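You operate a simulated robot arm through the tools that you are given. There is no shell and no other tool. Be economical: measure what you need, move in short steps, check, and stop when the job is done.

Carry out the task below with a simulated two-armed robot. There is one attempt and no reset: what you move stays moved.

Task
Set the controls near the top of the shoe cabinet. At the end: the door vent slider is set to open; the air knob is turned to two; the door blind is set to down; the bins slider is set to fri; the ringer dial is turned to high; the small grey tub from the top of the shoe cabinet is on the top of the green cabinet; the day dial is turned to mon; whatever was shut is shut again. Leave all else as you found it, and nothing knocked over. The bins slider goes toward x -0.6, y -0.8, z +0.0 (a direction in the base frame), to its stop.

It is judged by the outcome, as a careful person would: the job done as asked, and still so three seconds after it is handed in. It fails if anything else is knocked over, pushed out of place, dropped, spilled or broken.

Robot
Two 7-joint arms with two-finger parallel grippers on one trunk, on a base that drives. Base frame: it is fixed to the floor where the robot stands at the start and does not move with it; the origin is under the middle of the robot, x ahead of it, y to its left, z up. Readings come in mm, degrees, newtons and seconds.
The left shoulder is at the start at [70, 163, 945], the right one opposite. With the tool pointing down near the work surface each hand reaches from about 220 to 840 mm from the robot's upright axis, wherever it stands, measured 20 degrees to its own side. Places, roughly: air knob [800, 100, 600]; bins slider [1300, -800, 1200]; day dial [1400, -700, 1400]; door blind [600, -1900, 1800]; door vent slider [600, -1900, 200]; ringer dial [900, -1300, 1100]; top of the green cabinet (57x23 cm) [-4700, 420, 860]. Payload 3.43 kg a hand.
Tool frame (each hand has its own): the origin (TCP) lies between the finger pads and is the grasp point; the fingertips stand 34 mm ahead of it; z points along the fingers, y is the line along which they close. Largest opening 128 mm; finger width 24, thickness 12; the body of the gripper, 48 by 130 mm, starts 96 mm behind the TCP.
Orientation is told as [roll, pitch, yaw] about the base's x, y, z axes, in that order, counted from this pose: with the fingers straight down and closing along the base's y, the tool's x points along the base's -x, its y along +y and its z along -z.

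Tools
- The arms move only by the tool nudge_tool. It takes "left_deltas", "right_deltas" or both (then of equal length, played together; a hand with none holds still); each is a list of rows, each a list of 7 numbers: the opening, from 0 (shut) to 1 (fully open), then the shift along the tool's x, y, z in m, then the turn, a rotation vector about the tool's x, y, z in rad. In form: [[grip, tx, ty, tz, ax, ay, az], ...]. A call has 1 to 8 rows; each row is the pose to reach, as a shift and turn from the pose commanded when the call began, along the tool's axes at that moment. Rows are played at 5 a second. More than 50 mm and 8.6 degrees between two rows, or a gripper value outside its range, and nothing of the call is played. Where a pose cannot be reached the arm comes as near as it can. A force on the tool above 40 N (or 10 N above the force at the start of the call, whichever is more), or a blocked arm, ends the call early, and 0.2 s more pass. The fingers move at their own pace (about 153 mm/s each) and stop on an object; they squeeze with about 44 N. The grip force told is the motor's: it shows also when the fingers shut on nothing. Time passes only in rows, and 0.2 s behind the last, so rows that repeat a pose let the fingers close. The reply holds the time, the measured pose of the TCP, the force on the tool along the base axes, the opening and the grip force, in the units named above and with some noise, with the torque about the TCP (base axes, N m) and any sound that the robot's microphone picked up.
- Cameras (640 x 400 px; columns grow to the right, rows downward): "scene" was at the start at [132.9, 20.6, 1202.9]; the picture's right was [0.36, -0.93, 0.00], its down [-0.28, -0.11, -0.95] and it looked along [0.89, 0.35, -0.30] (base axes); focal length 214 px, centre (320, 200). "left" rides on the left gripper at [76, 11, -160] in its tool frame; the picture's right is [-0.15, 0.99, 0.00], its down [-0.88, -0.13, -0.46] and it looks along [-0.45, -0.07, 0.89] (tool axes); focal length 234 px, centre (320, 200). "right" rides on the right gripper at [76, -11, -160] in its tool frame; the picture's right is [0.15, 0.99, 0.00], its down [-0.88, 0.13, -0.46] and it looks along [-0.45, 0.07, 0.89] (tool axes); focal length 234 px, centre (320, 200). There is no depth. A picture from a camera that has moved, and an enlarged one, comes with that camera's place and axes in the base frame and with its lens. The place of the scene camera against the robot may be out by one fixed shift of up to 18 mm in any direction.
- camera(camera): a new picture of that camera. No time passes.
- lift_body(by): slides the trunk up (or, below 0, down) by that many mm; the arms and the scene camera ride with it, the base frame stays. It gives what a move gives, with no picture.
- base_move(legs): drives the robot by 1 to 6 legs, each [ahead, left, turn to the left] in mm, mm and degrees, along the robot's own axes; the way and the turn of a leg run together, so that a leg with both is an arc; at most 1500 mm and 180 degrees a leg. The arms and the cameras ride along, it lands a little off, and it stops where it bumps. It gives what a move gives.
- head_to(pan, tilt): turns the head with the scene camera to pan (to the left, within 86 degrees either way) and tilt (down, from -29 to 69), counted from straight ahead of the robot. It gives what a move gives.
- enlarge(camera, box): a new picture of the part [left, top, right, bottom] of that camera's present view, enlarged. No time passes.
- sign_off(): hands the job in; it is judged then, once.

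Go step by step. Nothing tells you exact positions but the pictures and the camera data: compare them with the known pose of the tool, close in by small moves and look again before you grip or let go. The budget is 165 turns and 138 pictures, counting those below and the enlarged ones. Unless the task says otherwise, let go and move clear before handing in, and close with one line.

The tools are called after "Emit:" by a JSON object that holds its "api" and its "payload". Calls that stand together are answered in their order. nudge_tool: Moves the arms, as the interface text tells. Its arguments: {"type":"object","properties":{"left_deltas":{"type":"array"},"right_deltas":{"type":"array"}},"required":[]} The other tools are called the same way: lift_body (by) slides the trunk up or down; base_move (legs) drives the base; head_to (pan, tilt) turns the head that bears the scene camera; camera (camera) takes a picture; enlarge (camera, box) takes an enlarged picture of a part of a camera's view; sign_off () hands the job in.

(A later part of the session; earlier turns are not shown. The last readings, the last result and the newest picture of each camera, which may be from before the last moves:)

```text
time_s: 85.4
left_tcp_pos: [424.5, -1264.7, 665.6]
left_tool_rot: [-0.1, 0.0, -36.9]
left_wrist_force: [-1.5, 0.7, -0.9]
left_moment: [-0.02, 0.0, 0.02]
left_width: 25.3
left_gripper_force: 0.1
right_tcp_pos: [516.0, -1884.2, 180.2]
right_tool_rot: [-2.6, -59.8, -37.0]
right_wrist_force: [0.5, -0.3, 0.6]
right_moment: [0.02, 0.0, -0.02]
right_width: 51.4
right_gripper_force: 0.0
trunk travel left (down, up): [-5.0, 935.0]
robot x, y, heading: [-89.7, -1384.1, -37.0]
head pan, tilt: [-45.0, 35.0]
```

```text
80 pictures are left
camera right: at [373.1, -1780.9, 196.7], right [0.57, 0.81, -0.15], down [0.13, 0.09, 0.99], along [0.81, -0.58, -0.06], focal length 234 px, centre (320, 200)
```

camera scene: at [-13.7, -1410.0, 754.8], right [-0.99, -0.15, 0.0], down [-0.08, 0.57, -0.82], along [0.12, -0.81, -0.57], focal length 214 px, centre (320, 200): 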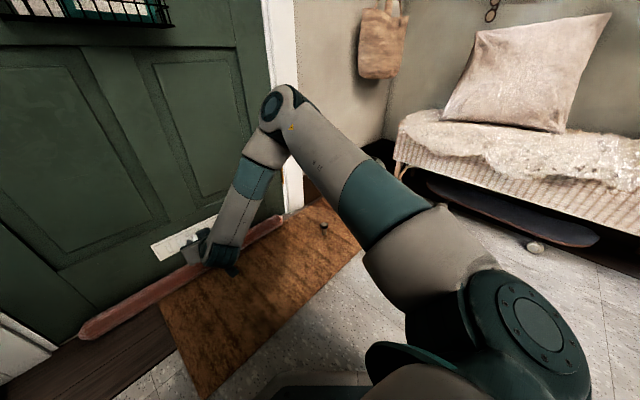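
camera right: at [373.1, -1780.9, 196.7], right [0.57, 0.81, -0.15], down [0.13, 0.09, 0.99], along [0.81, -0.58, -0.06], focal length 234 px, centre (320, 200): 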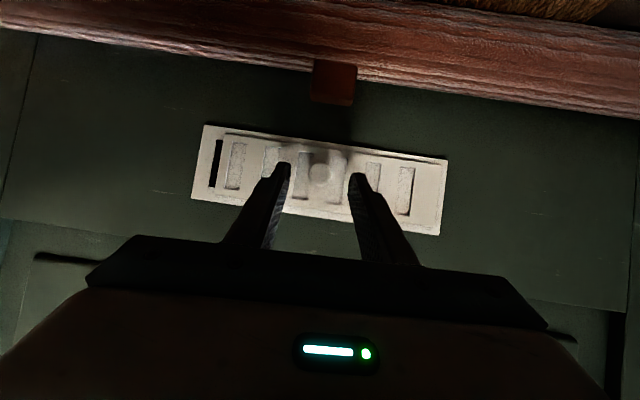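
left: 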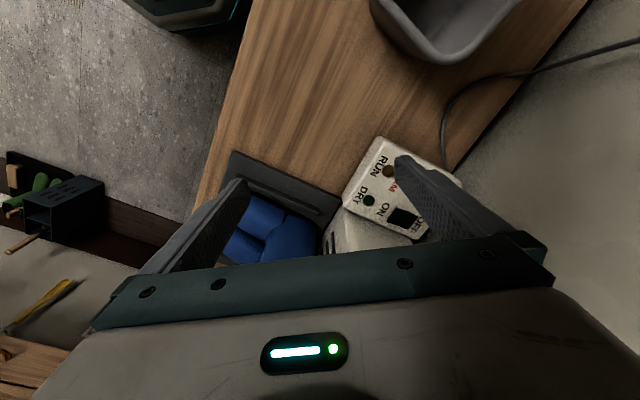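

Emit:
{"api": "nudge_tool", "payload": {"right_deltas": [[0.4, 0, 0, 0.008, 0, 0, 0], [0.4, 0, -0.01, 0.01, 0, 0, 0], [0.4, 0, -0.02, 0.01, 0, 0, 0], [0.4, 0, -0.028, 0.01, 0, 0, 0], [0.4, 0, -0.036, 0.01, 0, 0, 0]]}}

Emit:
{"api": "camera", "payload": {"camera": "right"}}

```text
time_s: 86.6
left_tcp_pos: [425.2, -1264.1, 667.1]
left_tool_rot: [-0.1, -0.1, -36.9]
left_wrist_force: [-0.1, -0.4, 0.6]
left_moment: [0.01, 0.03, -0.01]
left_width: 25.6
left_gripper_force: 0.0
right_tcp_pos: [501.7, -1916.9, 176.0]
right_tool_rot: [-2.4, -59.8, -36.8]
right_wrist_force: [3.9, 3.6, 1.2]
right_moment: [0.04, -0.09, 0.13]
right_width: 54.2
right_gripper_force: 2.7
trunk travel left (down, up): [-5.0, 935.0]
robot x, y, heading: [-91.9, -1381.7, -37.0]
head pan, tilt: [-45.0, 35.0]
```

```text
79 pictures are left
camera right: at [358.8, -1813.4, 190.2], right [0.56, 0.81, -0.15], down [0.13, 0.09, 0.99], along [0.81, -0.58, -0.06], focal length 234 px, centre (320, 200)
```

right: 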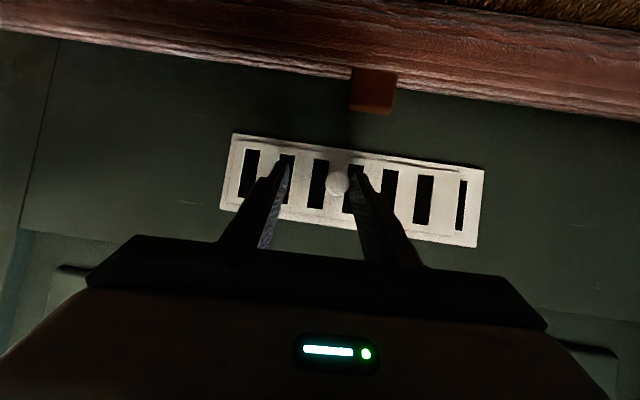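

The slots are opening. Push a bit more to the stop, then look.

Emit:
{"api": "nudge_tool", "payload": {"right_deltas": [[0.4, 0, -0.006, 0, 0, 0, 0], [0.4, 0, -0.012, 0, 0, 0, 0]]}}

Emit:
{"api": "enlarge", "payload": {"camera": "right", "box": [220, 120, 500, 260]}}

```text
time_s: 87.2
left_tcp_pos: [425.1, -1263.1, 665.1]
left_tool_rot: [-0.1, 0.0, -36.9]
left_wrist_force: [-0.2, 0.6, 0.3]
left_moment: [0.01, 0.01, 0.02]
left_width: 25.6
left_gripper_force: 0.0
right_tcp_pos: [497.6, -1920.6, 175.8]
right_tool_rot: [-2.3, -59.6, -36.5]
right_wrist_force: [17.0, 20.0, -2.5]
right_moment: [0.24, -0.24, 0.82]
right_width: 65.9
right_gripper_force: 13.4
trunk travel left (down, up): [-5.0, 935.0]
robot x, y, heading: [-90.4, -1383.1, -37.0]
head pan, tilt: [-45.0, 35.0]
```

```text
2.29 times, centred on (360, 190) of right
camera zoom: at [353.5, -1819.5, 190.9], right [0.56, 0.82, -0.15], down [0.13, 0.09, 0.99], along [0.82, -0.57, -0.06], focal length 535 px, centre (229, 223)
```

zoom: 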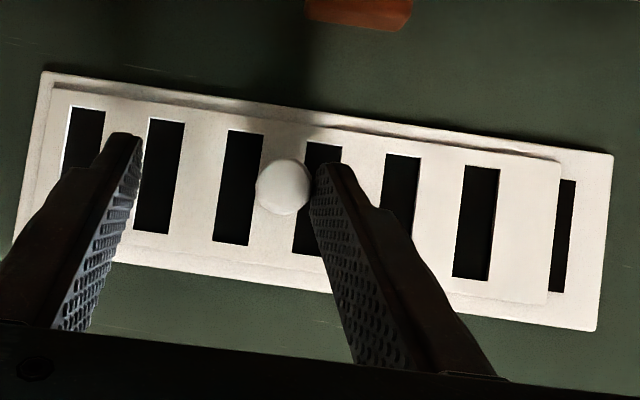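

Vent is open to its stop. Retract and back away before raising for the blind.

Emit:
{"api": "nudge_tool", "payload": {"right_deltas": [[0.4, 0, 0.012, 0, 0, 0, 0], [0.4, 0, 0.022, -0.005, 0, 0, 0], [0.4, 0, 0.022, -0.04, 0, 0, 0], [0.4, 0, 0.022, -0.08, 0, 0, 0], [0.4, 0, 0.022, -0.12, 0, 0, 0]]}}

Emit:
{"api": "base_move", "payload": {"legs": [[-200, 0, 0.3]]}}

Emit:
{"api": "nudge_tool", "payload": {"right_deltas": [[0.3, -0.04, 0, 0, 0, -0.07, 0], [0.3, -0.08, 0, 0, 0, -0.14, 0], [0.3, -0.12, 0, 0, 0, -0.21, 0], [0.3, -0.16, 0, 0, 0, -0.28, 0], [0.3, -0.2, 0, 0, 0, -0.35, 0], [0.3, -0.24, 0, 0, 0, -0.42, 0], [0.3, -0.28, 0, 0, 0, -0.49, 0], [0.3, -0.3, 0, 0.03, 0, -0.52, 0]]}}

```text
time_s: 88.4
left_tcp_pos: [423.8, -1265.9, 666.5]
left_tool_rot: [-0.1, 0.0, -36.9]
left_wrist_force: [0.3, 0.2, -0.6]
left_moment: [0.03, 0.02, 0.02]
left_width: 25.7
left_gripper_force: 0.1
right_tcp_pos: [428.6, -1844.5, 236.3]
right_tool_rot: [-2.8, -59.8, -36.9]
right_wrist_force: [-0.1, 0.6, 0.2]
right_moment: [-0.03, 0.0, 0.01]
right_width: 51.3
right_gripper_force: 0.1
trunk travel left (down, up): [-5.0, 935.0]
robot x, y, heading: [-87.6, -1379.9, -37.0]
head pan, tilt: [-45.0, 35.0]
```

```text
time_s: 90.1
left_tcp_pos: [257.1, -1136.9, 666.6]
left_tool_rot: [-0.2, 0.0, -36.6]
left_wrist_force: [-0.3, 0.2, -0.4]
left_moment: [-0.02, 0.0, 0.03]
left_width: 25.6
left_gripper_force: 0.1
right_tcp_pos: [264.8, -1715.7, 236.5]
right_tool_rot: [-2.6, -59.7, -36.6]
right_wrist_force: [-0.1, 0.2, -0.3]
right_moment: [0.02, -0.01, 0.01]
right_width: 51.0
right_gripper_force: 0.1
trunk travel left (down, up): [-5.0, 935.0]
robot x, y, heading: [-256.9, -1253.0, -36.7]
head pan, tilt: [-45.0, 35.0]
```

```text
time_s: 91.9
left_tcp_pos: [257.0, -1136.6, 664.6]
left_tool_rot: [-0.1, 0.0, -36.5]
left_wrist_force: [-0.2, 0.0, 0.2]
left_moment: [-0.02, -0.04, 0.02]
left_width: 25.5
left_gripper_force: 0.1
right_tcp_pos: [405.3, -1822.3, 479.2]
right_tool_rot: [-75.2, -88.5, 36.5]
right_wrist_force: [-0.5, 0.3, 0.2]
right_moment: [0.02, 0.03, 0.02]
right_width: 38.6
right_gripper_force: 0.1
trunk travel left (down, up): [-5.0, 935.0]
robot x, y, heading: [-256.1, -1257.3, -36.5]
head pan, tilt: [-45.0, 35.0]
```

Emit:
{"api": "nudge_tool", "payload": {"right_deltas": [[0.3, 0, 0, -0.04, 0, 0, 0], [0.3, 0, 0.0, -0.08, 0, 0, 0], [0.3, 0, 0, -0.12, 0, 0, 0], [0.3, -0.04, 0, -0.16, 0, 0, 0], [0.3, -0.08, 0, -0.16, 0, 0, 0]]}}

Emit:
{"api": "lift_body", "payload": {"by": 930}}

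Emit:
{"api": "head_to", "payload": {"pan": 0, "tilt": 0}}

Emit:
{"api": "camera", "payload": {"camera": "scene"}}

Emit:
{"api": "camera", "payload": {"camera": "right"}}

```text
refused: row 4 steps farther than a row can; nothing moved
```

```text
refused: 930 is not a number from -400 to 400
```

```text
time_s: 93.0
left_tcp_pos: [256.7, -1135.6, 665.3]
left_tool_rot: [-0.1, 0.0, -36.6]
left_wrist_force: [-0.1, 0.5, -0.1]
left_moment: [0.02, 0.01, 0.01]
left_width: 25.7
left_gripper_force: 0.0
right_tcp_pos: [405.1, -1821.2, 479.4]
right_tool_rot: [-72.6, -88.6, 34.0]
right_wrist_force: [0.6, -0.7, -0.8]
right_moment: [0.0, 0.01, 0.0]
right_width: 38.5
right_gripper_force: 0.1
trunk travel left (down, up): [-5.0, 935.0]
robot x, y, heading: [-253.8, -1257.2, -36.8]
head pan, tilt: [0.0, 0.0]
```

```text
77 pictures are left
camera scene: at [-148.0, -1353.9, 810.9], right [-0.6, -0.8, 0.0], down [0.0, 0.0, -1.0], along [0.8, -0.6, 0.0], focal length 214 px, centre (320, 200)
```

scene: 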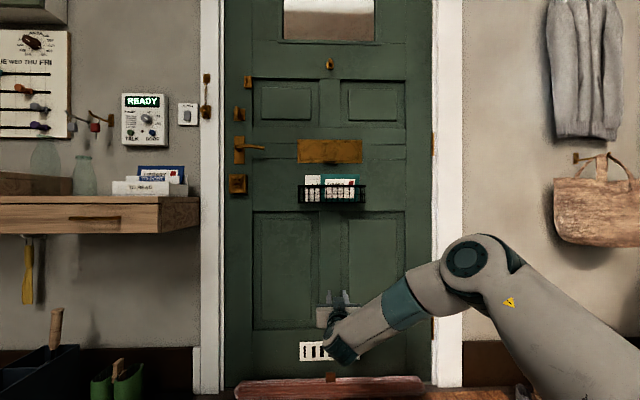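

```text
76 pictures are left
camera right: at [272.3, -1731.2, 406.2], right [0.62, 0.77, -0.17], down [-0.26, 0.4, 0.88], along [0.74, -0.5, 0.44], focal length 234 px, centre (320, 200)
```

right: 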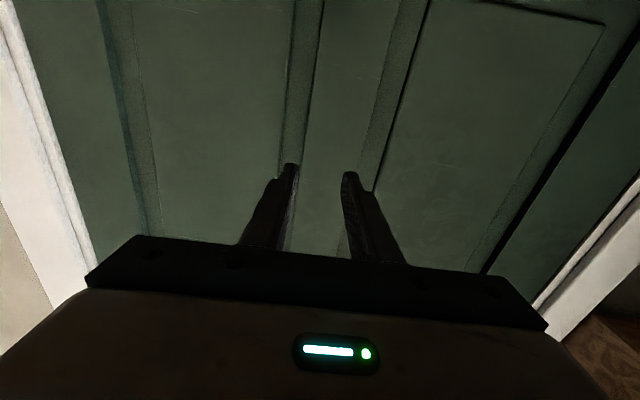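

Emit:
{"api": "base_move", "payload": {"legs": [[-170, 0, 0]]}}

Emit:
{"api": "lift_body", "payload": {"by": 400}}

Emit:
{"api": "lift_body", "payload": {"by": 400}}

Emit:
{"api": "lift_body", "payload": {"by": 130}}

Emit:
{"api": "camera", "payload": {"camera": "scene"}}

Emit:
{"api": "camera", "payload": {"camera": "right"}}

```text
time_s: 94.4
left_tcp_pos: [122.5, -1036.1, 665.2]
left_tool_rot: [-0.2, 0.1, -36.7]
left_wrist_force: [1.1, 1.2, -0.1]
left_moment: [0.02, 0.01, 0.01]
left_width: 25.8
left_gripper_force: 0.1
right_tcp_pos: [271.1, -1720.7, 479.2]
right_tool_rot: [-73.6, -88.6, 34.7]
right_wrist_force: [0.4, 0.5, 0.1]
right_moment: [0.01, -0.02, -0.02]
right_width: 38.4
right_gripper_force: 0.1
trunk travel left (down, up): [-5.0, 935.0]
robot x, y, heading: [-392.4, -1156.0, -36.5]
head pan, tilt: [0.0, 0.0]
```

```text
time_s: 98.3
left_tcp_pos: [122.2, -1035.4, 1065.7]
left_tool_rot: [0.0, 0.0, -36.6]
left_wrist_force: [-0.4, -1.2, 0.0]
left_moment: [-0.03, 0.01, 0.01]
left_width: 25.5
left_gripper_force: 0.1
right_tcp_pos: [272.1, -1721.9, 879.4]
right_tool_rot: [-73.3, -88.6, 34.7]
right_wrist_force: [0.7, -0.2, -0.5]
right_moment: [-0.01, -0.02, -0.02]
right_width: 38.3
right_gripper_force: 0.0
trunk travel left (down, up): [-405.0, 535.0]
robot x, y, heading: [-392.0, -1159.5, -36.6]
head pan, tilt: [0.0, 0.0]
```

```text
time_s: 102.1
left_tcp_pos: [121.7, -1035.6, 1465.7]
left_tool_rot: [-0.1, -0.1, -36.5]
left_wrist_force: [0.0, -0.1, 0.5]
left_moment: [-0.01, 0.01, 0.0]
left_width: 25.5
left_gripper_force: 0.1
right_tcp_pos: [270.8, -1721.4, 1280.1]
right_tool_rot: [-73.4, -88.6, 34.8]
right_wrist_force: [-0.5, -0.6, -0.3]
right_moment: [0.03, -0.02, 0.0]
right_width: 38.2
right_gripper_force: 0.0
trunk travel left (down, up): [-805.0, 135.0]
robot x, y, heading: [-392.9, -1155.4, -36.6]
head pan, tilt: [0.0, 0.0]
```

```text
time_s: 103.7
left_tcp_pos: [123.1, -1035.5, 1595.6]
left_tool_rot: [-0.2, 0.0, -36.5]
left_wrist_force: [-0.8, -0.3, 0.0]
left_moment: [0.02, 0.0, 0.01]
left_width: 25.8
left_gripper_force: 0.0
right_tcp_pos: [270.8, -1721.8, 1409.4]
right_tool_rot: [-73.2, -88.5, 34.4]
right_wrist_force: [0.7, 0.5, -0.8]
right_moment: [-0.03, -0.03, 0.0]
right_width: 38.4
right_gripper_force: 0.0
trunk travel left (down, up): [-935.0, 5.0]
robot x, y, heading: [-392.6, -1157.6, -36.7]
head pan, tilt: [0.0, 0.0]
```

```text
75 pictures are left
camera scene: at [-282.5, -1253.6, 1740.9], right [-0.6, -0.8, 0.0], down [0.0, 0.0, -1.0], along [0.8, -0.6, 0.0], focal length 214 px, centre (320, 200)
```

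scene: 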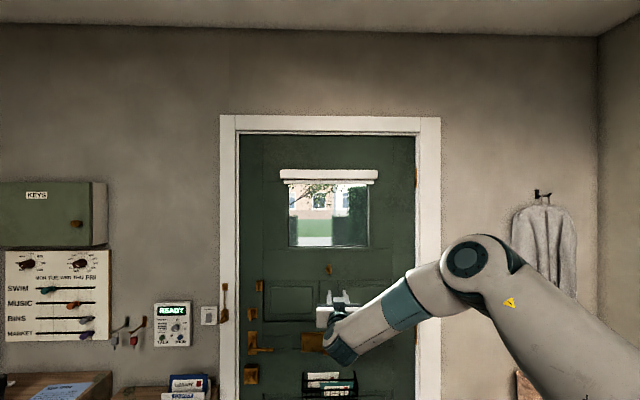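

```text
74 pictures are left
camera right: at [138.1, -1631.0, 1336.2], right [0.62, 0.77, -0.17], down [-0.26, 0.4, 0.88], along [0.74, -0.5, 0.44], focal length 234 px, centre (320, 200)
```

right: 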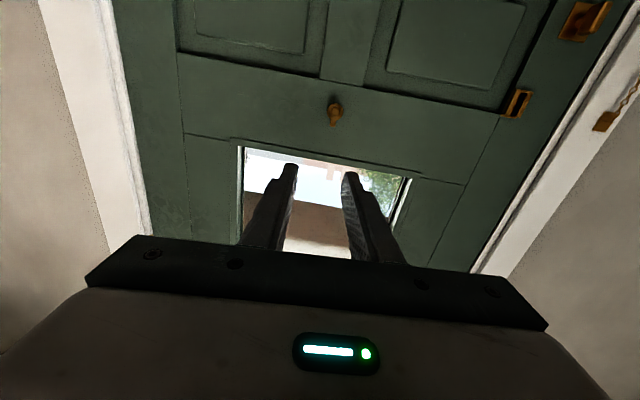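

Raise the hand toward the blind handle.

Emit:
{"api": "nudge_tool", "payload": {"right_deltas": [[0.5, -0.045, 0, 0, 0, 0, 0], [0.6, -0.09, 0, 0, 0, 0, 0], [0.8, -0.135, 0, 0, 0, 0, 0], [0.9, -0.18, 0, 0, 0, 0, 0], [0.95, -0.225, 0, 0, 0, 0, 0], [0.95, -0.27, 0, 0, 0, 0, 0], [0.95, -0.315, 0, 0, 0, 0, 0], [0.95, -0.36, 0, 0, 0, 0, 0]]}}

Emit:
{"api": "camera", "payload": {"camera": "right"}}

Emit:
{"api": "enlarge", "payload": {"camera": "scene", "box": [250, 140, 410, 260]}}

```text
time_s: 105.5
left_tcp_pos: [123.3, -1034.4, 1595.5]
left_tool_rot: [0.0, 0.0, -36.6]
left_wrist_force: [0.6, 0.3, -0.4]
left_moment: [-0.02, 0.02, 0.02]
left_width: 25.6
left_gripper_force: 0.0
right_tcp_pos: [283.3, -1709.6, 1773.0]
right_tool_rot: [-74.7, -88.5, 36.0]
right_wrist_force: [0.1, 0.0, -0.9]
right_moment: [0.02, -0.01, -0.02]
right_width: 121.6
right_gripper_force: 0.1
trunk travel left (down, up): [-935.0, 5.0]
robot x, y, heading: [-392.3, -1157.7, -36.4]
head pan, tilt: [0.0, 0.0]
```

```text
73 pictures are left
camera right: at [149.8, -1619.7, 1699.4], right [0.62, 0.77, -0.17], down [-0.26, 0.4, 0.88], along [0.74, -0.5, 0.44], focal length 234 px, centre (320, 200)
```

right: 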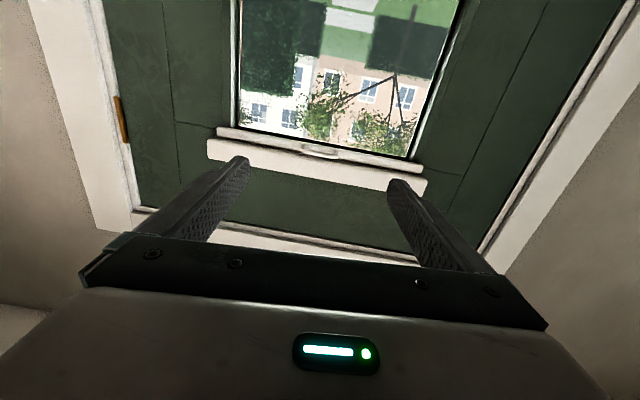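

```text
3.33 times, centred on (330, 200) of scene
camera zoom: at [-282.8, -1251.9, 1741.0], right [-0.6, -0.8, 0.0], down [0.0, 0.0, -1.0], along [0.8, -0.6, 0.0], focal length 715 px, centre (287, 200)
```

zoom: 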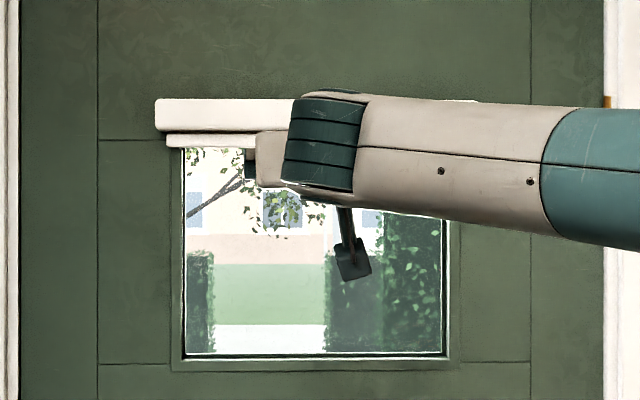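

Emit:
{"api": "nudge_tool", "payload": {"right_deltas": [[0.95, -0.02, 0, 0, 0, 0, 0], [0.95, -0.042, 0, 0, 0, 0, 0]]}}

Emit:
{"api": "base_move", "payload": {"legs": [[220, 0, 0]]}}

Emit:
{"api": "camera", "payload": {"camera": "right"}}

```text
time_s: 106.1
left_tcp_pos: [122.2, -1034.2, 1596.6]
left_tool_rot: [0.0, 0.0, -36.6]
left_wrist_force: [0.3, 0.9, -0.3]
left_moment: [-0.01, 0.0, 0.0]
left_width: 25.7
left_gripper_force: 0.1
right_tcp_pos: [282.1, -1711.6, 1814.5]
right_tool_rot: [-76.4, -88.6, 37.7]
right_wrist_force: [-0.2, 0.2, -0.1]
right_moment: [0.02, 0.05, 0.01]
right_width: 121.4
right_gripper_force: 0.1
trunk travel left (down, up): [-935.0, 5.0]
robot x, y, heading: [-390.2, -1153.7, -36.6]
head pan, tilt: [0.0, 0.0]
```

```text
time_s: 107.7
left_tcp_pos: [288.0, -1160.6, 1597.6]
left_tool_rot: [0.0, -0.3, -36.8]
left_wrist_force: [0.1, 0.3, -0.5]
left_moment: [-0.06, -0.06, 0.03]
left_width: 25.6
left_gripper_force: 0.0
right_tcp_pos: [443.9, -1839.4, 1818.1]
right_tool_rot: [-85.0, -88.7, 46.0]
right_wrist_force: [-0.7, 0.1, -0.1]
right_moment: [0.03, 0.03, -0.01]
right_width: 121.4
right_gripper_force: 0.0
trunk travel left (down, up): [-935.0, 5.0]
robot x, y, heading: [-218.4, -1283.9, -36.6]
head pan, tilt: [0.0, 0.0]
```

```text
71 pictures are left
camera right: at [311.7, -1747.9, 1742.9], right [0.62, 0.77, -0.17], down [-0.26, 0.4, 0.88], along [0.74, -0.5, 0.45], focal length 234 px, centre (320, 200)
```

right: 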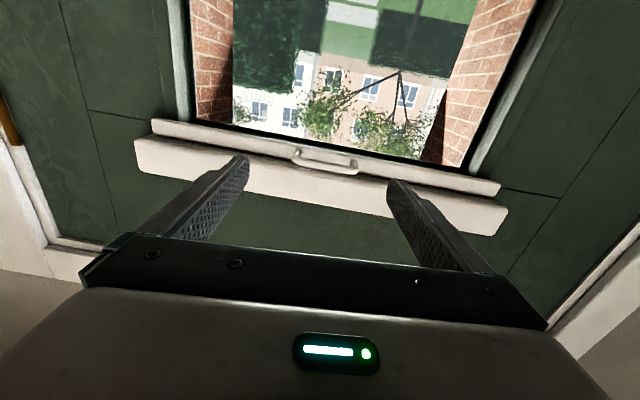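

Emit:
{"api": "nudge_tool", "payload": {"right_deltas": [[0.9, 0.008, 0.004, -0.02, 0, 0, 0], [0.8, 0.008, 0.004, -0.04, 0, 0, 0]]}}

Emit:
{"api": "base_move", "payload": {"legs": [[80, 0, 0]]}}

Emit:
{"api": "enlarge", "payload": {"camera": "right", "box": [200, 80, 440, 240]}}

```text
time_s: 108.3
left_tcp_pos: [288.4, -1161.7, 1597.4]
left_tool_rot: [0.0, -0.2, -36.7]
left_wrist_force: [-1.3, 0.2, -0.1]
left_moment: [-0.01, -0.07, -0.02]
left_width: 25.4
left_gripper_force: 0.0
right_tcp_pos: [414.5, -1813.3, 1807.9]
right_tool_rot: [-83.6, -88.8, 44.6]
right_wrist_force: [-0.4, -0.3, 0.2]
right_moment: [0.03, 0.05, -0.01]
right_width: 102.3
right_gripper_force: 0.0
trunk travel left (down, up): [-935.0, 5.0]
robot x, y, heading: [-220.1, -1284.6, -36.8]
head pan, tilt: [0.0, 0.0]
```

```text
time_s: 109.4
left_tcp_pos: [345.0, -1204.1, 1599.6]
left_tool_rot: [-0.1, -0.7, -36.9]
left_wrist_force: [-0.2, 0.0, -0.3]
left_moment: [-0.07, -0.08, 0.0]
left_width: 25.7
left_gripper_force: 0.1
right_tcp_pos: [469.8, -1854.9, 1812.8]
right_tool_rot: [-100.3, -88.7, 61.4]
right_wrist_force: [-1.5, 1.2, 0.3]
right_moment: [0.07, 0.03, 0.0]
right_width: 102.6
right_gripper_force: 0.0
trunk travel left (down, up): [-935.0, 5.0]
robot x, y, heading: [-160.8, -1329.4, -37.2]
head pan, tilt: [0.0, 0.0]
```

```text
2.50 times, centred on (320, 160) of right
camera zoom: at [337.9, -1763.2, 1737.7], right [0.62, 0.77, -0.17], down [-0.26, 0.41, 0.88], along [0.74, -0.5, 0.45], focal length 585 px, centre (320, 300)
```

zoom: 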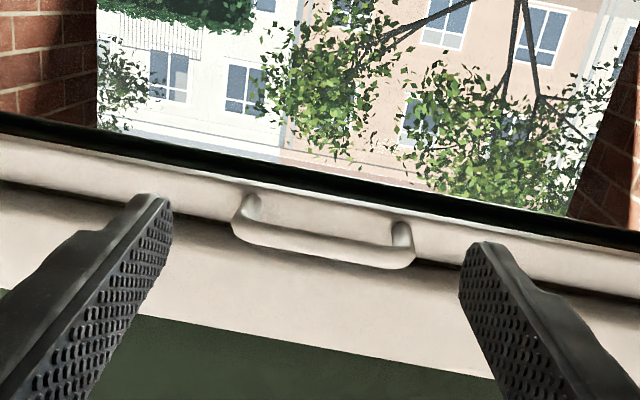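

Handle lies just beyond the fingertips, centred. Advance slowly.

Emit:
{"api": "nudge_tool", "payload": {"right_deltas": [[0.8, -0.002, 0, 0.01, 0, 0, 0], [0.8, -0.002, 0, 0.02, 0, 0, 0], [0.8, -0.002, 0, 0.03, 0, 0, 0]]}}

Emit:
{"api": "enlarge", "payload": {"camera": "right", "box": [200, 80, 440, 240]}}

```text
time_s: 110.2
left_tcp_pos: [354.5, -1210.6, 1596.6]
left_tool_rot: [0.0, -0.1, -37.0]
left_wrist_force: [0.4, -0.2, 0.0]
left_moment: [0.0, -0.01, 0.01]
left_width: 25.8
left_gripper_force: 0.0
right_tcp_pos: [505.3, -1882.1, 1807.4]
right_tool_rot: [-79.1, -88.6, 40.2]
right_wrist_force: [0.1, -0.5, 0.8]
right_moment: [0.03, 0.02, 0.0]
right_width: 102.6
right_gripper_force: 0.1
trunk travel left (down, up): [-935.0, 5.0]
robot x, y, heading: [-159.4, -1330.4, -37.1]
head pan, tilt: [0.0, 0.0]
```

```text
2.50 times, centred on (320, 160) of right
camera zoom: at [372.6, -1791.1, 1734.3], right [0.62, 0.77, -0.17], down [-0.26, 0.4, 0.88], along [0.74, -0.5, 0.45], focal length 585 px, centre (320, 300)
```

zoom: 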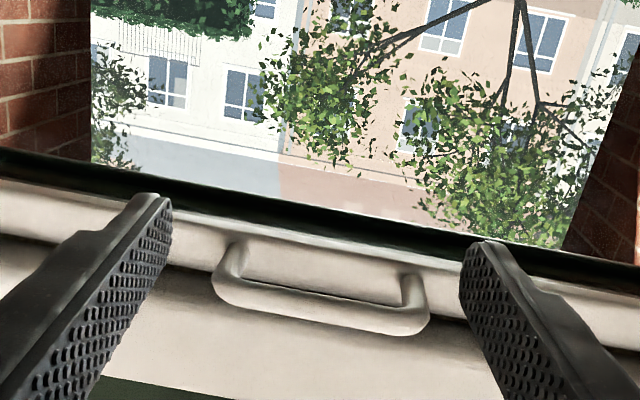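

The handle sits ~15 mm higher than the finger axis. Raise slightly, then close on its ends.

Emit:
{"api": "nudge_tool", "payload": {"right_deltas": [[0.8, -0.005, 0, 0, 0, 0, 0], [0.8, -0.01, 0, 0, 0, 0, 0], [0.6, -0.01, 0, 0, 0, 0, 0], [0.4, -0.01, 0, 0, 0, 0, 0], [0.4, -0.01, 0, 0, 0, 0, 0]]}}

Emit:
{"api": "enlarge", "payload": {"camera": "right", "box": [200, 80, 440, 240]}}

```text
time_s: 111.4
left_tcp_pos: [354.1, -1208.4, 1596.0]
left_tool_rot: [0.0, -0.2, -37.0]
left_wrist_force: [0.3, 0.1, -0.1]
left_moment: [0.0, -0.01, -0.02]
left_width: 25.7
left_gripper_force: 0.1
right_tcp_pos: [503.1, -1876.8, 1819.8]
right_tool_rot: [-83.7, -88.5, 44.9]
right_wrist_force: [-0.9, 5.4, 0.7]
right_moment: [-0.22, -0.22, 0.1]
right_width: 78.4
right_gripper_force: 45.5
trunk travel left (down, up): [-935.0, 5.0]
robot x, y, heading: [-158.4, -1328.2, -36.7]
head pan, tilt: [0.0, 0.0]
```

```text
2.50 times, centred on (320, 160) of right
camera zoom: at [371.9, -1787.1, 1745.6], right [0.62, 0.77, -0.17], down [-0.26, 0.4, 0.88], along [0.74, -0.5, 0.45], focal length 585 px, centre (320, 300)
```

zoom: 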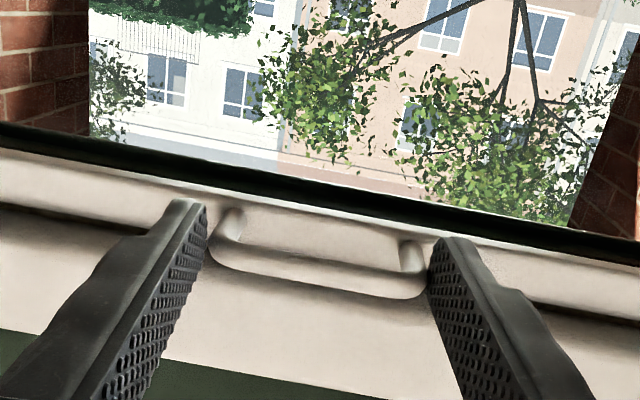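

Handle gripped (78 mm). Pull the blind down.

Emit:
{"api": "nudge_tool", "payload": {"right_deltas": [[0.4, 0.03, 0.0015, 0, 0, 0, 0], [0.4, 0.06, 0.003, 0, 0, 0, 0], [0.4, 0.09, 0.0045, 0, 0, 0, 0], [0.4, 0.12, 0.006, 0, 0, 0, 0], [0.4, 0.15, 0.0075, 0, 0, 0, 0]]}}

Emit:
{"api": "camera", "payload": {"camera": "right"}}

```text
time_s: 112.6
left_tcp_pos: [353.1, -1211.2, 1595.9]
left_tool_rot: [-0.2, -0.2, -36.9]
left_wrist_force: [0.6, -0.2, -0.4]
left_moment: [0.02, -0.02, 0.02]
left_width: 25.7
left_gripper_force: 0.1
right_tcp_pos: [505.0, -1876.8, 1667.4]
right_tool_rot: [-77.1, -88.6, 38.0]
right_wrist_force: [-8.0, 5.4, -1.8]
right_moment: [0.1, 0.86, -0.2]
right_width: 78.1
right_gripper_force: 44.9
trunk travel left (down, up): [-935.0, 5.0]
robot x, y, heading: [-162.9, -1327.9, -36.7]
head pan, tilt: [0.0, 0.0]
```

```text
67 pictures are left
camera right: at [372.0, -1786.3, 1594.0], right [0.62, 0.77, -0.17], down [-0.26, 0.4, 0.88], along [0.74, -0.5, 0.44], focal length 234 px, centre (320, 200)
```

right: 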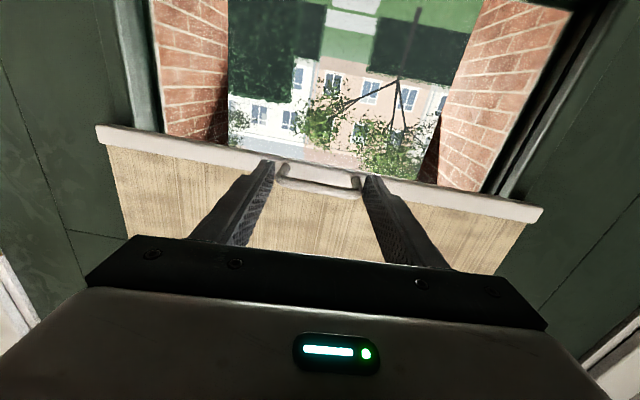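

Works well. Continue down toward the lower stop.

Emit:
{"api": "nudge_tool", "payload": {"right_deltas": [[0.4, 0.03, 0.0015, 0, 0, 0, 0], [0.4, 0.06, 0.003, 0, 0, 0, 0], [0.4, 0.09, 0.0045, 0, 0, 0, 0], [0.4, 0.12, 0.006, 0, 0, 0, 0], [0.4, 0.14, 0.007, 0, 0, 0, 0], [0.4, 0.155, 0.008, 0, 0, 0, 0], [0.4, 0.17, 0.0085, 0, 0, 0, 0]]}}

Emit:
{"api": "camera", "payload": {"camera": "right"}}

```text
time_s: 114.2
left_tcp_pos: [350.5, -1212.8, 1598.4]
left_tool_rot: [0.1, -0.2, -36.9]
left_wrist_force: [0.4, 0.4, 0.7]
left_moment: [0.02, -0.01, 0.0]
left_width: 25.5
left_gripper_force: 0.1
right_tcp_pos: [504.6, -1875.9, 1499.9]
right_tool_rot: [-84.1, -88.8, 44.7]
right_wrist_force: [-15.7, -3.2, 0.4]
right_moment: [-0.47, 0.06, -0.96]
right_width: 77.8
right_gripper_force: 45.0
trunk travel left (down, up): [-935.0, 5.0]
robot x, y, heading: [-155.6, -1327.3, -37.0]
head pan, tilt: [0.0, 0.0]
```

```text
66 pictures are left
camera right: at [372.1, -1785.2, 1425.2], right [0.62, 0.77, -0.17], down [-0.26, 0.4, 0.88], along [0.74, -0.5, 0.45], focal length 234 px, centre (320, 200)
```

right: 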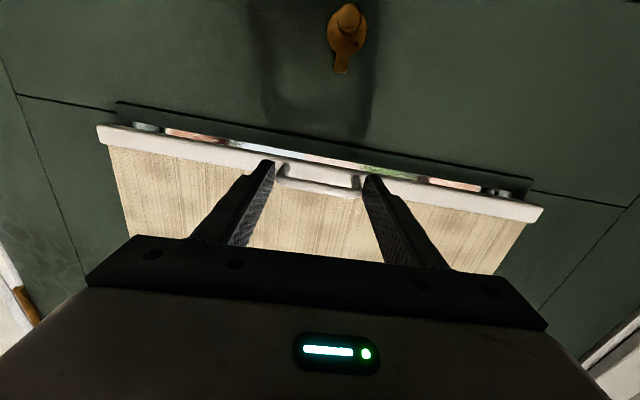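

Emit:
{"api": "nudge_tool", "payload": {"right_deltas": [[0.4, 0.01, 0.0005, 0, 0, 0, 0], [0.4, 0.02, 0.001, 0, 0, 0, 0], [0.4, 0.03, 0.0015, 0, 0, 0, 0], [0.4, 0.04, 0.002, 0, 0, 0, 0]]}}

Emit:
{"api": "camera", "payload": {"camera": "right"}}

```text
time_s: 115.2
left_tcp_pos: [346.1, -1210.0, 1599.1]
left_tool_rot: [0.1, -0.4, -36.9]
left_wrist_force: [-0.4, -0.1, 0.0]
left_moment: [-0.03, -0.05, -0.05]
left_width: 25.5
left_gripper_force: 0.1
right_tcp_pos: [500.1, -1872.2, 1458.5]
right_tool_rot: [-76.1, -88.8, 37.2]
right_wrist_force: [-1.4, -2.2, -0.4]
right_moment: [-0.07, -0.09, 0.34]
right_width: 62.7
right_gripper_force: 2.6
trunk travel left (down, up): [-935.0, 5.0]
robot x, y, heading: [-163.9, -1333.2, -36.8]
head pan, tilt: [0.0, 0.0]
```

```text
65 pictures are left
camera right: at [368.3, -1781.0, 1385.2], right [0.62, 0.77, -0.17], down [-0.26, 0.4, 0.88], along [0.74, -0.5, 0.45], focal length 234 px, centre (320, 200)
```

right: 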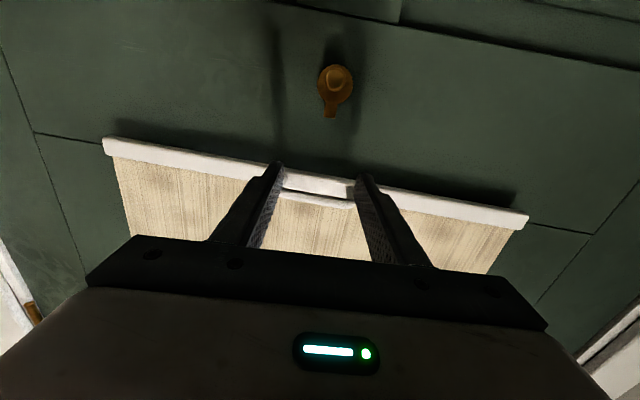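

The blind is at its lower stop and the fingers slipped free below the handle. Retreat straight back and check.

Emit:
{"api": "nudge_tool", "payload": {"right_deltas": [[0.45, 0.002, 0, -0.03, 0, 0, 0], [0.45, 0.002, 0, -0.07, 0, 0, 0], [0.45, 0.002, 0, -0.11, 0, 0, 0]]}}

Emit:
{"api": "base_move", "payload": {"legs": [[-250, 0, 0]]}}

Emit:
{"api": "camera", "payload": {"camera": "scene"}}

```text
time_s: 116.0
left_tcp_pos: [353.0, -1211.4, 1598.0]
left_tool_rot: [0.1, -0.3, -36.9]
left_wrist_force: [-0.4, 0.4, 0.3]
left_moment: [0.0, 0.0, 0.01]
left_width: 25.7
left_gripper_force: 0.1
right_tcp_pos: [421.9, -1802.1, 1456.4]
right_tool_rot: [-79.1, -88.7, 40.0]
right_wrist_force: [0.3, -0.6, -0.4]
right_moment: [-0.03, -0.02, 0.04]
right_width: 57.3
right_gripper_force: 0.0
trunk travel left (down, up): [-935.0, 5.0]
robot x, y, heading: [-156.5, -1330.4, -37.0]
head pan, tilt: [0.0, 0.0]
```

```text
time_s: 117.8
left_tcp_pos: [156.4, -1060.6, 1595.1]
left_tool_rot: [-0.1, 0.1, -36.4]
left_wrist_force: [0.9, 0.5, -0.5]
left_moment: [0.05, 0.03, -0.02]
left_width: 25.6
left_gripper_force: 0.0
right_tcp_pos: [228.4, -1652.3, 1454.0]
right_tool_rot: [-72.0, -88.7, 33.4]
right_wrist_force: [-0.6, 0.7, -1.0]
right_moment: [-0.01, -0.03, 0.01]
right_width: 57.7
right_gripper_force: 0.0
trunk travel left (down, up): [-935.0, 5.0]
robot x, y, heading: [-358.5, -1181.1, -36.5]
head pan, tilt: [0.0, 0.0]
```

```text
64 pictures are left
camera scene: at [-247.8, -1280.0, 1740.5], right [-0.59, -0.8, 0.0], down [0.0, 0.0, -1.0], along [0.8, -0.59, 0.0], focal length 214 px, centre (320, 200)
```

scene: 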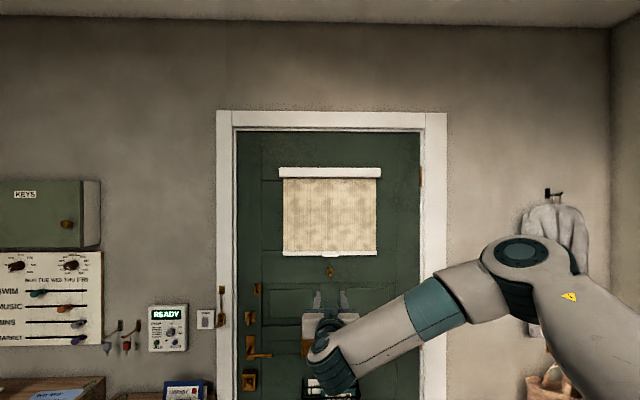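

Blind is down. Now turn left and go to the air knob on the dryer panel.

Emit:
{"api": "base_move", "payload": {"legs": [[120, 0, 0], [0, 0, 90], [700, 0, 0]]}}

Emit:
{"api": "lift_body", "payload": {"by": -400}}

Emit:
{"api": "head_to", "payload": {"pan": 0, "tilt": 20}}

Emit:
{"api": "camera", "payload": {"camera": "scene"}}

```text
time_s: 126.3
left_tcp_pos: [26.6, -170.4, 1596.9]
left_tool_rot: [0.0, -0.1, 53.9]
left_wrist_force: [0.2, -0.9, -0.2]
left_moment: [0.01, -0.03, 0.02]
left_width: 25.5
left_gripper_force: 0.0
right_tcp_pos: [618.8, -93.9, 1456.7]
right_tool_rot: [-81.5, -88.7, 133.4]
right_wrist_force: [-0.1, -0.5, -0.4]
right_moment: [-0.01, 0.02, 0.01]
right_width: 57.2
right_gripper_force: 0.1
trunk travel left (down, up): [-935.0, 5.0]
robot x, y, heading: [152.3, -683.2, 53.7]
head pan, tilt: [0.0, 0.0]
```

```text
time_s: 130.2
left_tcp_pos: [27.7, -170.9, 1196.8]
left_tool_rot: [-0.1, -0.1, 53.9]
left_wrist_force: [0.1, 0.3, 0.0]
left_moment: [0.01, -0.01, -0.01]
left_width: 25.5
left_gripper_force: 0.0
right_tcp_pos: [619.4, -93.0, 1056.1]
right_tool_rot: [-78.8, -88.8, 130.6]
right_wrist_force: [0.4, -0.3, 0.1]
right_moment: [0.01, -0.02, 0.0]
right_width: 57.4
right_gripper_force: 0.1
trunk travel left (down, up): [-535.0, 405.0]
robot x, y, heading: [153.7, -684.8, 54.1]
head pan, tilt: [0.0, 0.0]
```

```text
time_s: 131.0
left_tcp_pos: [27.9, -169.5, 1195.7]
left_tool_rot: [-0.1, -0.1, 53.9]
left_wrist_force: [0.8, -0.3, 0.0]
left_moment: [0.0, 0.03, 0.01]
left_width: 25.6
left_gripper_force: 0.0
right_tcp_pos: [618.8, -92.2, 1056.3]
right_tool_rot: [-78.5, -88.7, 130.4]
right_wrist_force: [-0.5, 0.8, 0.4]
right_moment: [0.0, 0.0, 0.01]
right_width: 57.7
right_gripper_force: 0.0
trunk travel left (down, up): [-535.0, 405.0]
robot x, y, heading: [154.5, -682.8, 53.9]
head pan, tilt: [0.0, 20.0]
```

```text
63 pictures are left
camera scene: at [233.2, -579.2, 1308.7], right [0.81, -0.59, 0.0], down [-0.2, -0.28, -0.94], along [0.55, 0.76, -0.34], focal length 214 px, centre (320, 200)
```

scene: 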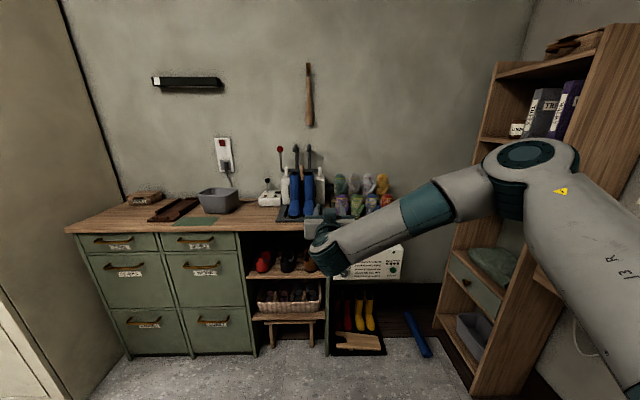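

The cabinet, tub and panel are clear in view. Lower the trunk and look at the air knob with the right wrist camera.

Emit:
{"api": "lift_body", "payload": {"by": -400}}

Emit:
{"api": "camera", "payload": {"camera": "right"}}

Emit:
{"api": "camera", "payload": {"camera": "scene"}}

```text
time_s: 134.8
left_tcp_pos: [27.1, -170.1, 795.4]
left_tool_rot: [-0.1, -0.1, 54.0]
left_wrist_force: [1.0, -0.3, 0.5]
left_moment: [0.03, 0.03, 0.02]
left_width: 25.6
left_gripper_force: 0.0
right_tcp_pos: [619.9, -93.9, 656.0]
right_tool_rot: [-78.8, -88.7, 130.6]
right_wrist_force: [1.0, 0.2, -0.4]
right_moment: [0.0, -0.01, 0.0]
right_width: 58.0
right_gripper_force: 0.1
trunk travel left (down, up): [-135.0, 805.0]
robot x, y, heading: [151.2, -680.1, 53.9]
head pan, tilt: [0.0, 20.0]
```

```text
62 pictures are left
camera right: at [530.4, -226.6, 582.1], right [-0.77, 0.61, -0.17], down [-0.4, -0.26, 0.88], along [0.49, 0.75, 0.45], focal length 234 px, centre (320, 200)
```

right: 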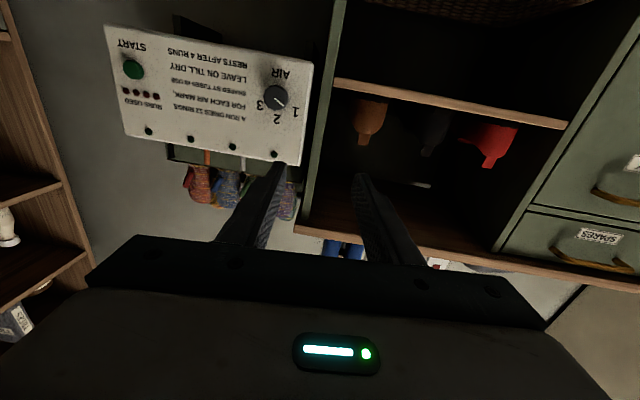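

```text
61 pictures are left
camera scene: at [233.1, -579.4, 908.7], right [0.81, -0.59, 0.0], down [-0.2, -0.28, -0.94], along [0.55, 0.76, -0.34], focal length 214 px, centre (320, 200)
```

scene: 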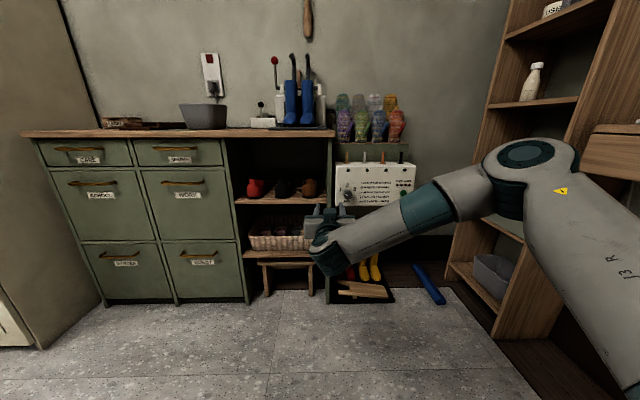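

Emit:
{"api": "enlarge", "payload": {"camera": "right", "box": [210, 40, 350, 160]}}

Emit:
{"api": "enlarge", "payload": {"camera": "scene", "box": [320, 150, 430, 220]}}

```text
3.33 times, centred on (280, 100) of right
camera zoom: at [530.4, -226.6, 582.1], right [-0.77, 0.61, -0.17], down [-0.4, -0.26, 0.88], along [0.49, 0.75, 0.45], focal length 781 px, centre (453, 533)
```

zoom: 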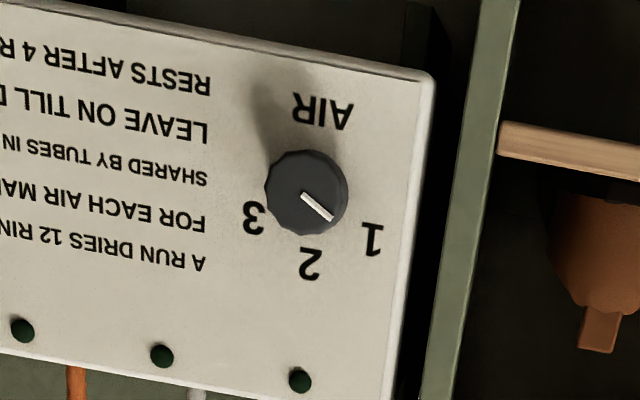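

```text
5.71 times, centred on (375, 185) of scene
camera zoom: at [233.1, -579.4, 908.7], right [0.81, -0.59, 0.0], down [-0.2, -0.28, -0.94], along [0.55, 0.76, -0.34], focal length 1226 px, centre (6, 286)
```

zoom: 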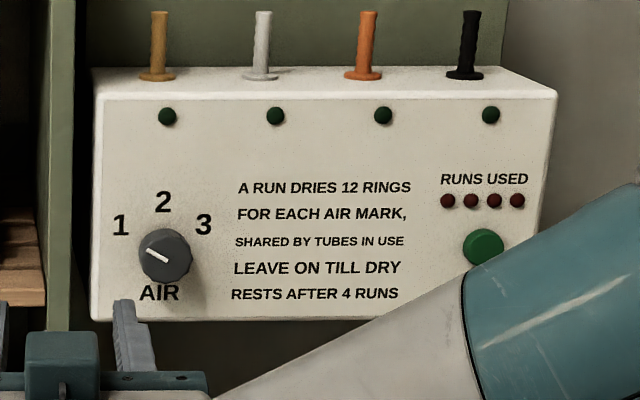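

Pointer at 1; it needs about +55–60° clockwise to 2. Knob at u≈635, v≈550, z≈618. Line up with a -30° pre-turn.

Emit:
{"api": "nudge_tool", "payload": {"right_deltas": [[0.5, 0.01, -0.02, 0, 0, 0, -0.1], [0.5, 0.02, -0.04, 0, 0, 0, -0.2], [0.5, 0.03, -0.06, 0, 0, 0, -0.3], [0.5, 0.038, -0.083, 0, 0, 0, -0.4], [0.5, 0.038, -0.083, 0, 0, 0, -0.5]]}}

Emit:
{"api": "base_move", "payload": {"legs": [[130, 0, -0.7]]}}

Emit:
{"api": "camera", "payload": {"camera": "right"}}

```text
time_s: 136.0
left_tcp_pos: [28.1, -169.1, 796.8]
left_tool_rot: [-0.1, -0.1, 53.8]
left_wrist_force: [0.2, 0.8, -0.2]
left_moment: [-0.01, -0.03, -0.04]
left_width: 25.7
left_gripper_force: 0.1
right_tcp_pos: [680.5, -143.5, 625.0]
right_tool_rot: [-88.9, -60.0, 140.3]
right_wrist_force: [0.1, 0.2, 0.3]
right_moment: [0.02, -0.03, 0.02]
right_width: 64.2
right_gripper_force: 0.0
right hand out of reach, approached as far as the arm can: row 4, 5
trunk travel left (down, up): [-135.0, 805.0]
robot x, y, heading: [154.1, -683.2, 54.1]
head pan, tilt: [0.0, 20.0]
```

```text
time_s: 137.3
left_tcp_pos: [109.4, -64.2, 795.8]
left_tool_rot: [-0.2, -0.1, 53.3]
left_wrist_force: [0.1, -0.6, 0.2]
left_moment: [0.0, -0.01, 0.0]
left_width: 25.5
left_gripper_force: 0.1
right_tcp_pos: [763.8, -43.3, 623.9]
right_tool_rot: [-88.7, -60.0, 139.8]
right_wrist_force: [0.6, 0.5, -0.3]
right_moment: [0.0, -0.01, -0.01]
right_width: 64.0
right_gripper_force: 0.0
trunk travel left (down, up): [-135.0, 805.0]
robot x, y, heading: [227.7, -574.6, 53.3]
head pan, tilt: [0.0, 20.0]
```

```text
58 pictures are left
camera right: at [697.6, -197.2, 565.9], right [-0.61, 0.49, -0.62], down [-0.71, 0.0, 0.7], along [0.35, 0.87, 0.35], focal length 234 px, centre (320, 200)
```

right: 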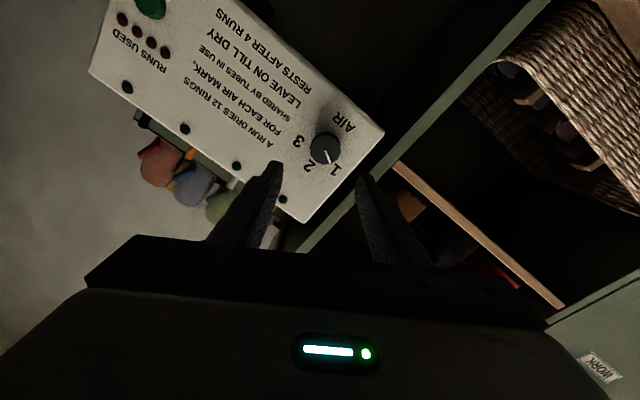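

Emit:
{"api": "nudge_tool", "payload": {"right_deltas": [[0.5, 0, 0.003, 0.025, 0, 0, 0], [0.48, 0.001, 0.006, 0.05, 0, 0, 0], [0.48, 0.001, 0.008, 0.07, 0, 0, 0]]}}

Emit:
{"api": "enlarge", "payload": {"camera": "right", "box": [200, 80, 440, 240]}}

```text
time_s: 138.1
left_tcp_pos: [110.6, -64.4, 796.6]
left_tool_rot: [-0.2, -0.1, 53.3]
left_wrist_force: [-0.5, 0.3, -0.1]
left_moment: [0.01, -0.02, 0.02]
left_width: 25.6
left_gripper_force: 0.1
right_tcp_pos: [798.8, 16.5, 622.4]
right_tool_rot: [-88.1, -60.0, 138.8]
right_wrist_force: [1.4, 0.3, 0.2]
right_moment: [-0.02, -0.02, -0.01]
right_width: 61.6
right_gripper_force: 0.0
trunk travel left (down, up): [-135.0, 805.0]
robot x, y, heading: [230.6, -578.5, 53.3]
head pan, tilt: [0.0, 20.0]
```

```text
2.50 times, centred on (320, 160) of right
camera zoom: at [733.3, -137.9, 564.8], right [-0.61, 0.49, -0.62], down [-0.71, 0.01, 0.7], along [0.35, 0.87, 0.34], focal length 585 px, centre (320, 300)
```

zoom: 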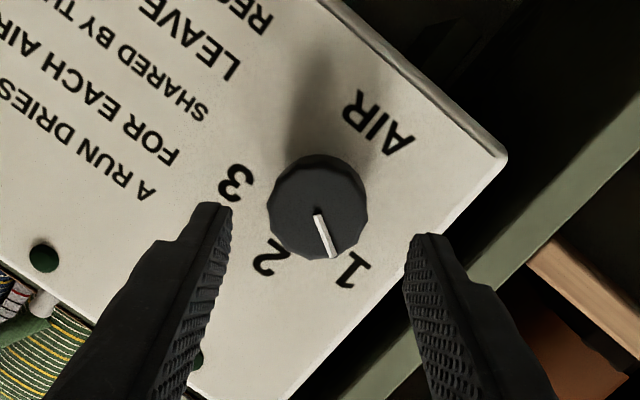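

Emit:
{"api": "nudge_tool", "payload": {"right_deltas": [[0.48, 0, 0.0, 0.012, 0, 0, 0], [0.48, 0, 0, 0.022, 0, 0, 0], [0.48, 0, 0, 0.03, 0, 0, 0]]}}

Emit:
{"api": "enlarge", "payload": {"camera": "right", "box": [200, 80, 440, 240]}}

```text
time_s: 138.9
left_tcp_pos: [109.6, -63.7, 796.1]
left_tool_rot: [-0.1, -0.2, 53.3]
left_wrist_force: [0.4, 0.0, 0.9]
left_moment: [-0.01, 0.06, 0.01]
left_width: 25.7
left_gripper_force: 0.1
right_tcp_pos: [816.9, 40.6, 620.4]
right_tool_rot: [-88.0, -60.0, 138.4]
right_wrist_force: [-0.3, -0.7, 0.0]
right_moment: [-0.03, -0.03, 0.0]
right_width: 61.4
right_gripper_force: 0.1
right hand out of reach, approached as far as the arm can: row 1, 2, 3
trunk travel left (down, up): [-135.0, 805.0]
robot x, y, heading: [227.7, -578.7, 53.3]
head pan, tilt: [0.0, 20.0]
```

```text
2.50 times, centred on (320, 160) of right
camera zoom: at [750.0, -113.2, 565.0], right [-0.61, 0.49, -0.62], down [-0.71, 0.01, 0.71], along [0.36, 0.87, 0.34], focal length 585 px, centre (320, 300)
```

zoom: 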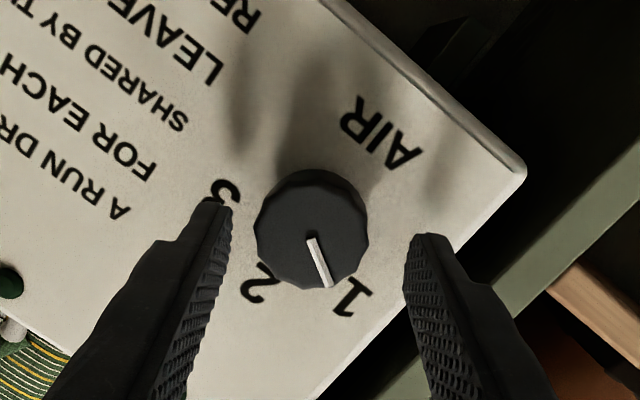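

Emit:
{"api": "base_move", "payload": {"legs": [[14, 0, 0]]}}

Emit:
{"api": "enlarge", "payload": {"camera": "right", "box": [200, 80, 440, 240]}}

```text
time_s: 139.8
left_tcp_pos: [117.0, -54.9, 796.5]
left_tool_rot: [0.1, 0.0, 53.3]
left_wrist_force: [0.0, 0.3, 0.7]
left_moment: [-0.02, -0.01, -0.01]
left_width: 25.4
left_gripper_force: 0.0
right_tcp_pos: [822.8, 50.1, 621.5]
right_tool_rot: [-87.9, -59.9, 138.5]
right_wrist_force: [-1.1, -3.1, 2.7]
right_moment: [0.04, 0.03, 0.11]
right_width: 60.3
right_gripper_force: 0.0
trunk travel left (down, up): [-135.0, 805.0]
robot x, y, heading: [238.3, -565.1, 53.3]
head pan, tilt: [0.0, 20.0]
stopped in leg 1: the force on the tool passed its limit at 49 N (the readings are from after the stop); the commanded pose is now the measured one
```

```text
2.50 times, centred on (320, 160) of right
camera zoom: at [756.5, -103.9, 565.0], right [-0.61, 0.49, -0.62], down [-0.71, 0.01, 0.71], along [0.35, 0.87, 0.34], focal length 585 px, centre (320, 300)
```

zoom: 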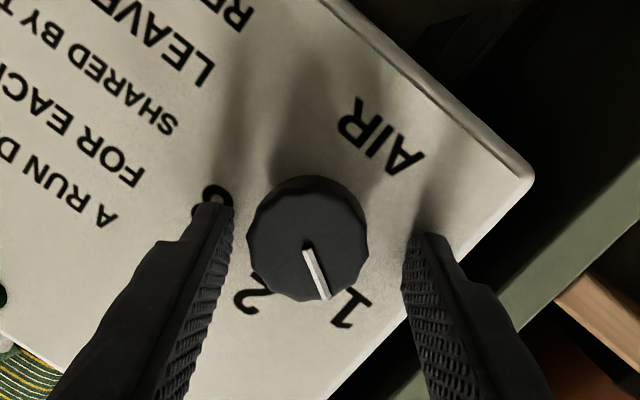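

Fingertips touched the panel face, so the knob is now between the fingers. Ease back 4 mm and close.

Emit:
{"api": "nudge_tool", "payload": {"right_deltas": [[0.48, 0, -0.002, -0.004, 0, 0, 0], [0.35, 0, -0.002, -0.004, 0, 0, 0], [0.2, 0, -0.002, -0.004, 0, 0, 0], [0.2, 0, -0.002, -0.004, 0, 0, 0]]}}

Emit:
{"api": "enlarge", "payload": {"camera": "right", "box": [200, 80, 440, 240]}}

```text
time_s: 140.8
left_tcp_pos: [118.6, -53.4, 796.8]
left_tool_rot: [0.0, -0.2, 53.2]
left_wrist_force: [0.0, -0.7, -0.9]
left_moment: [0.02, -0.03, -0.04]
left_width: 25.5
left_gripper_force: 0.2
right_tcp_pos: [822.8, 45.4, 622.5]
right_tool_rot: [-88.1, -60.1, 138.6]
right_wrist_force: [13.2, -3.0, 7.6]
right_moment: [-0.69, 0.3, 0.25]
right_width: 38.7
right_gripper_force: 45.0
trunk travel left (down, up): [-135.0, 805.0]
robot x, y, heading: [238.2, -570.4, 53.1]
head pan, tilt: [0.0, 20.0]
```

```text
2.50 times, centred on (320, 160) of right
camera zoom: at [756.6, -108.9, 566.8], right [-0.61, 0.49, -0.62], down [-0.71, 0.01, 0.71], along [0.36, 0.87, 0.34], focal length 585 px, centre (320, 300)
```

zoom: 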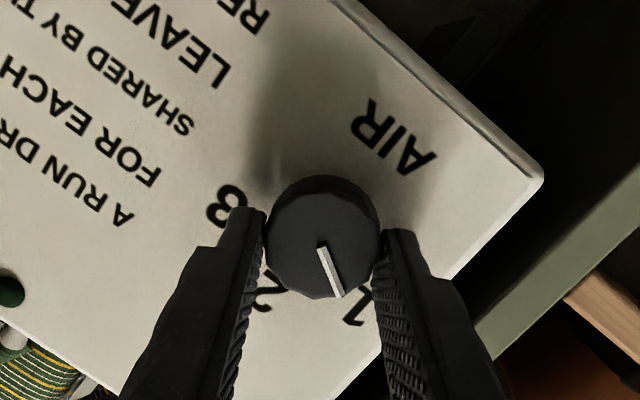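

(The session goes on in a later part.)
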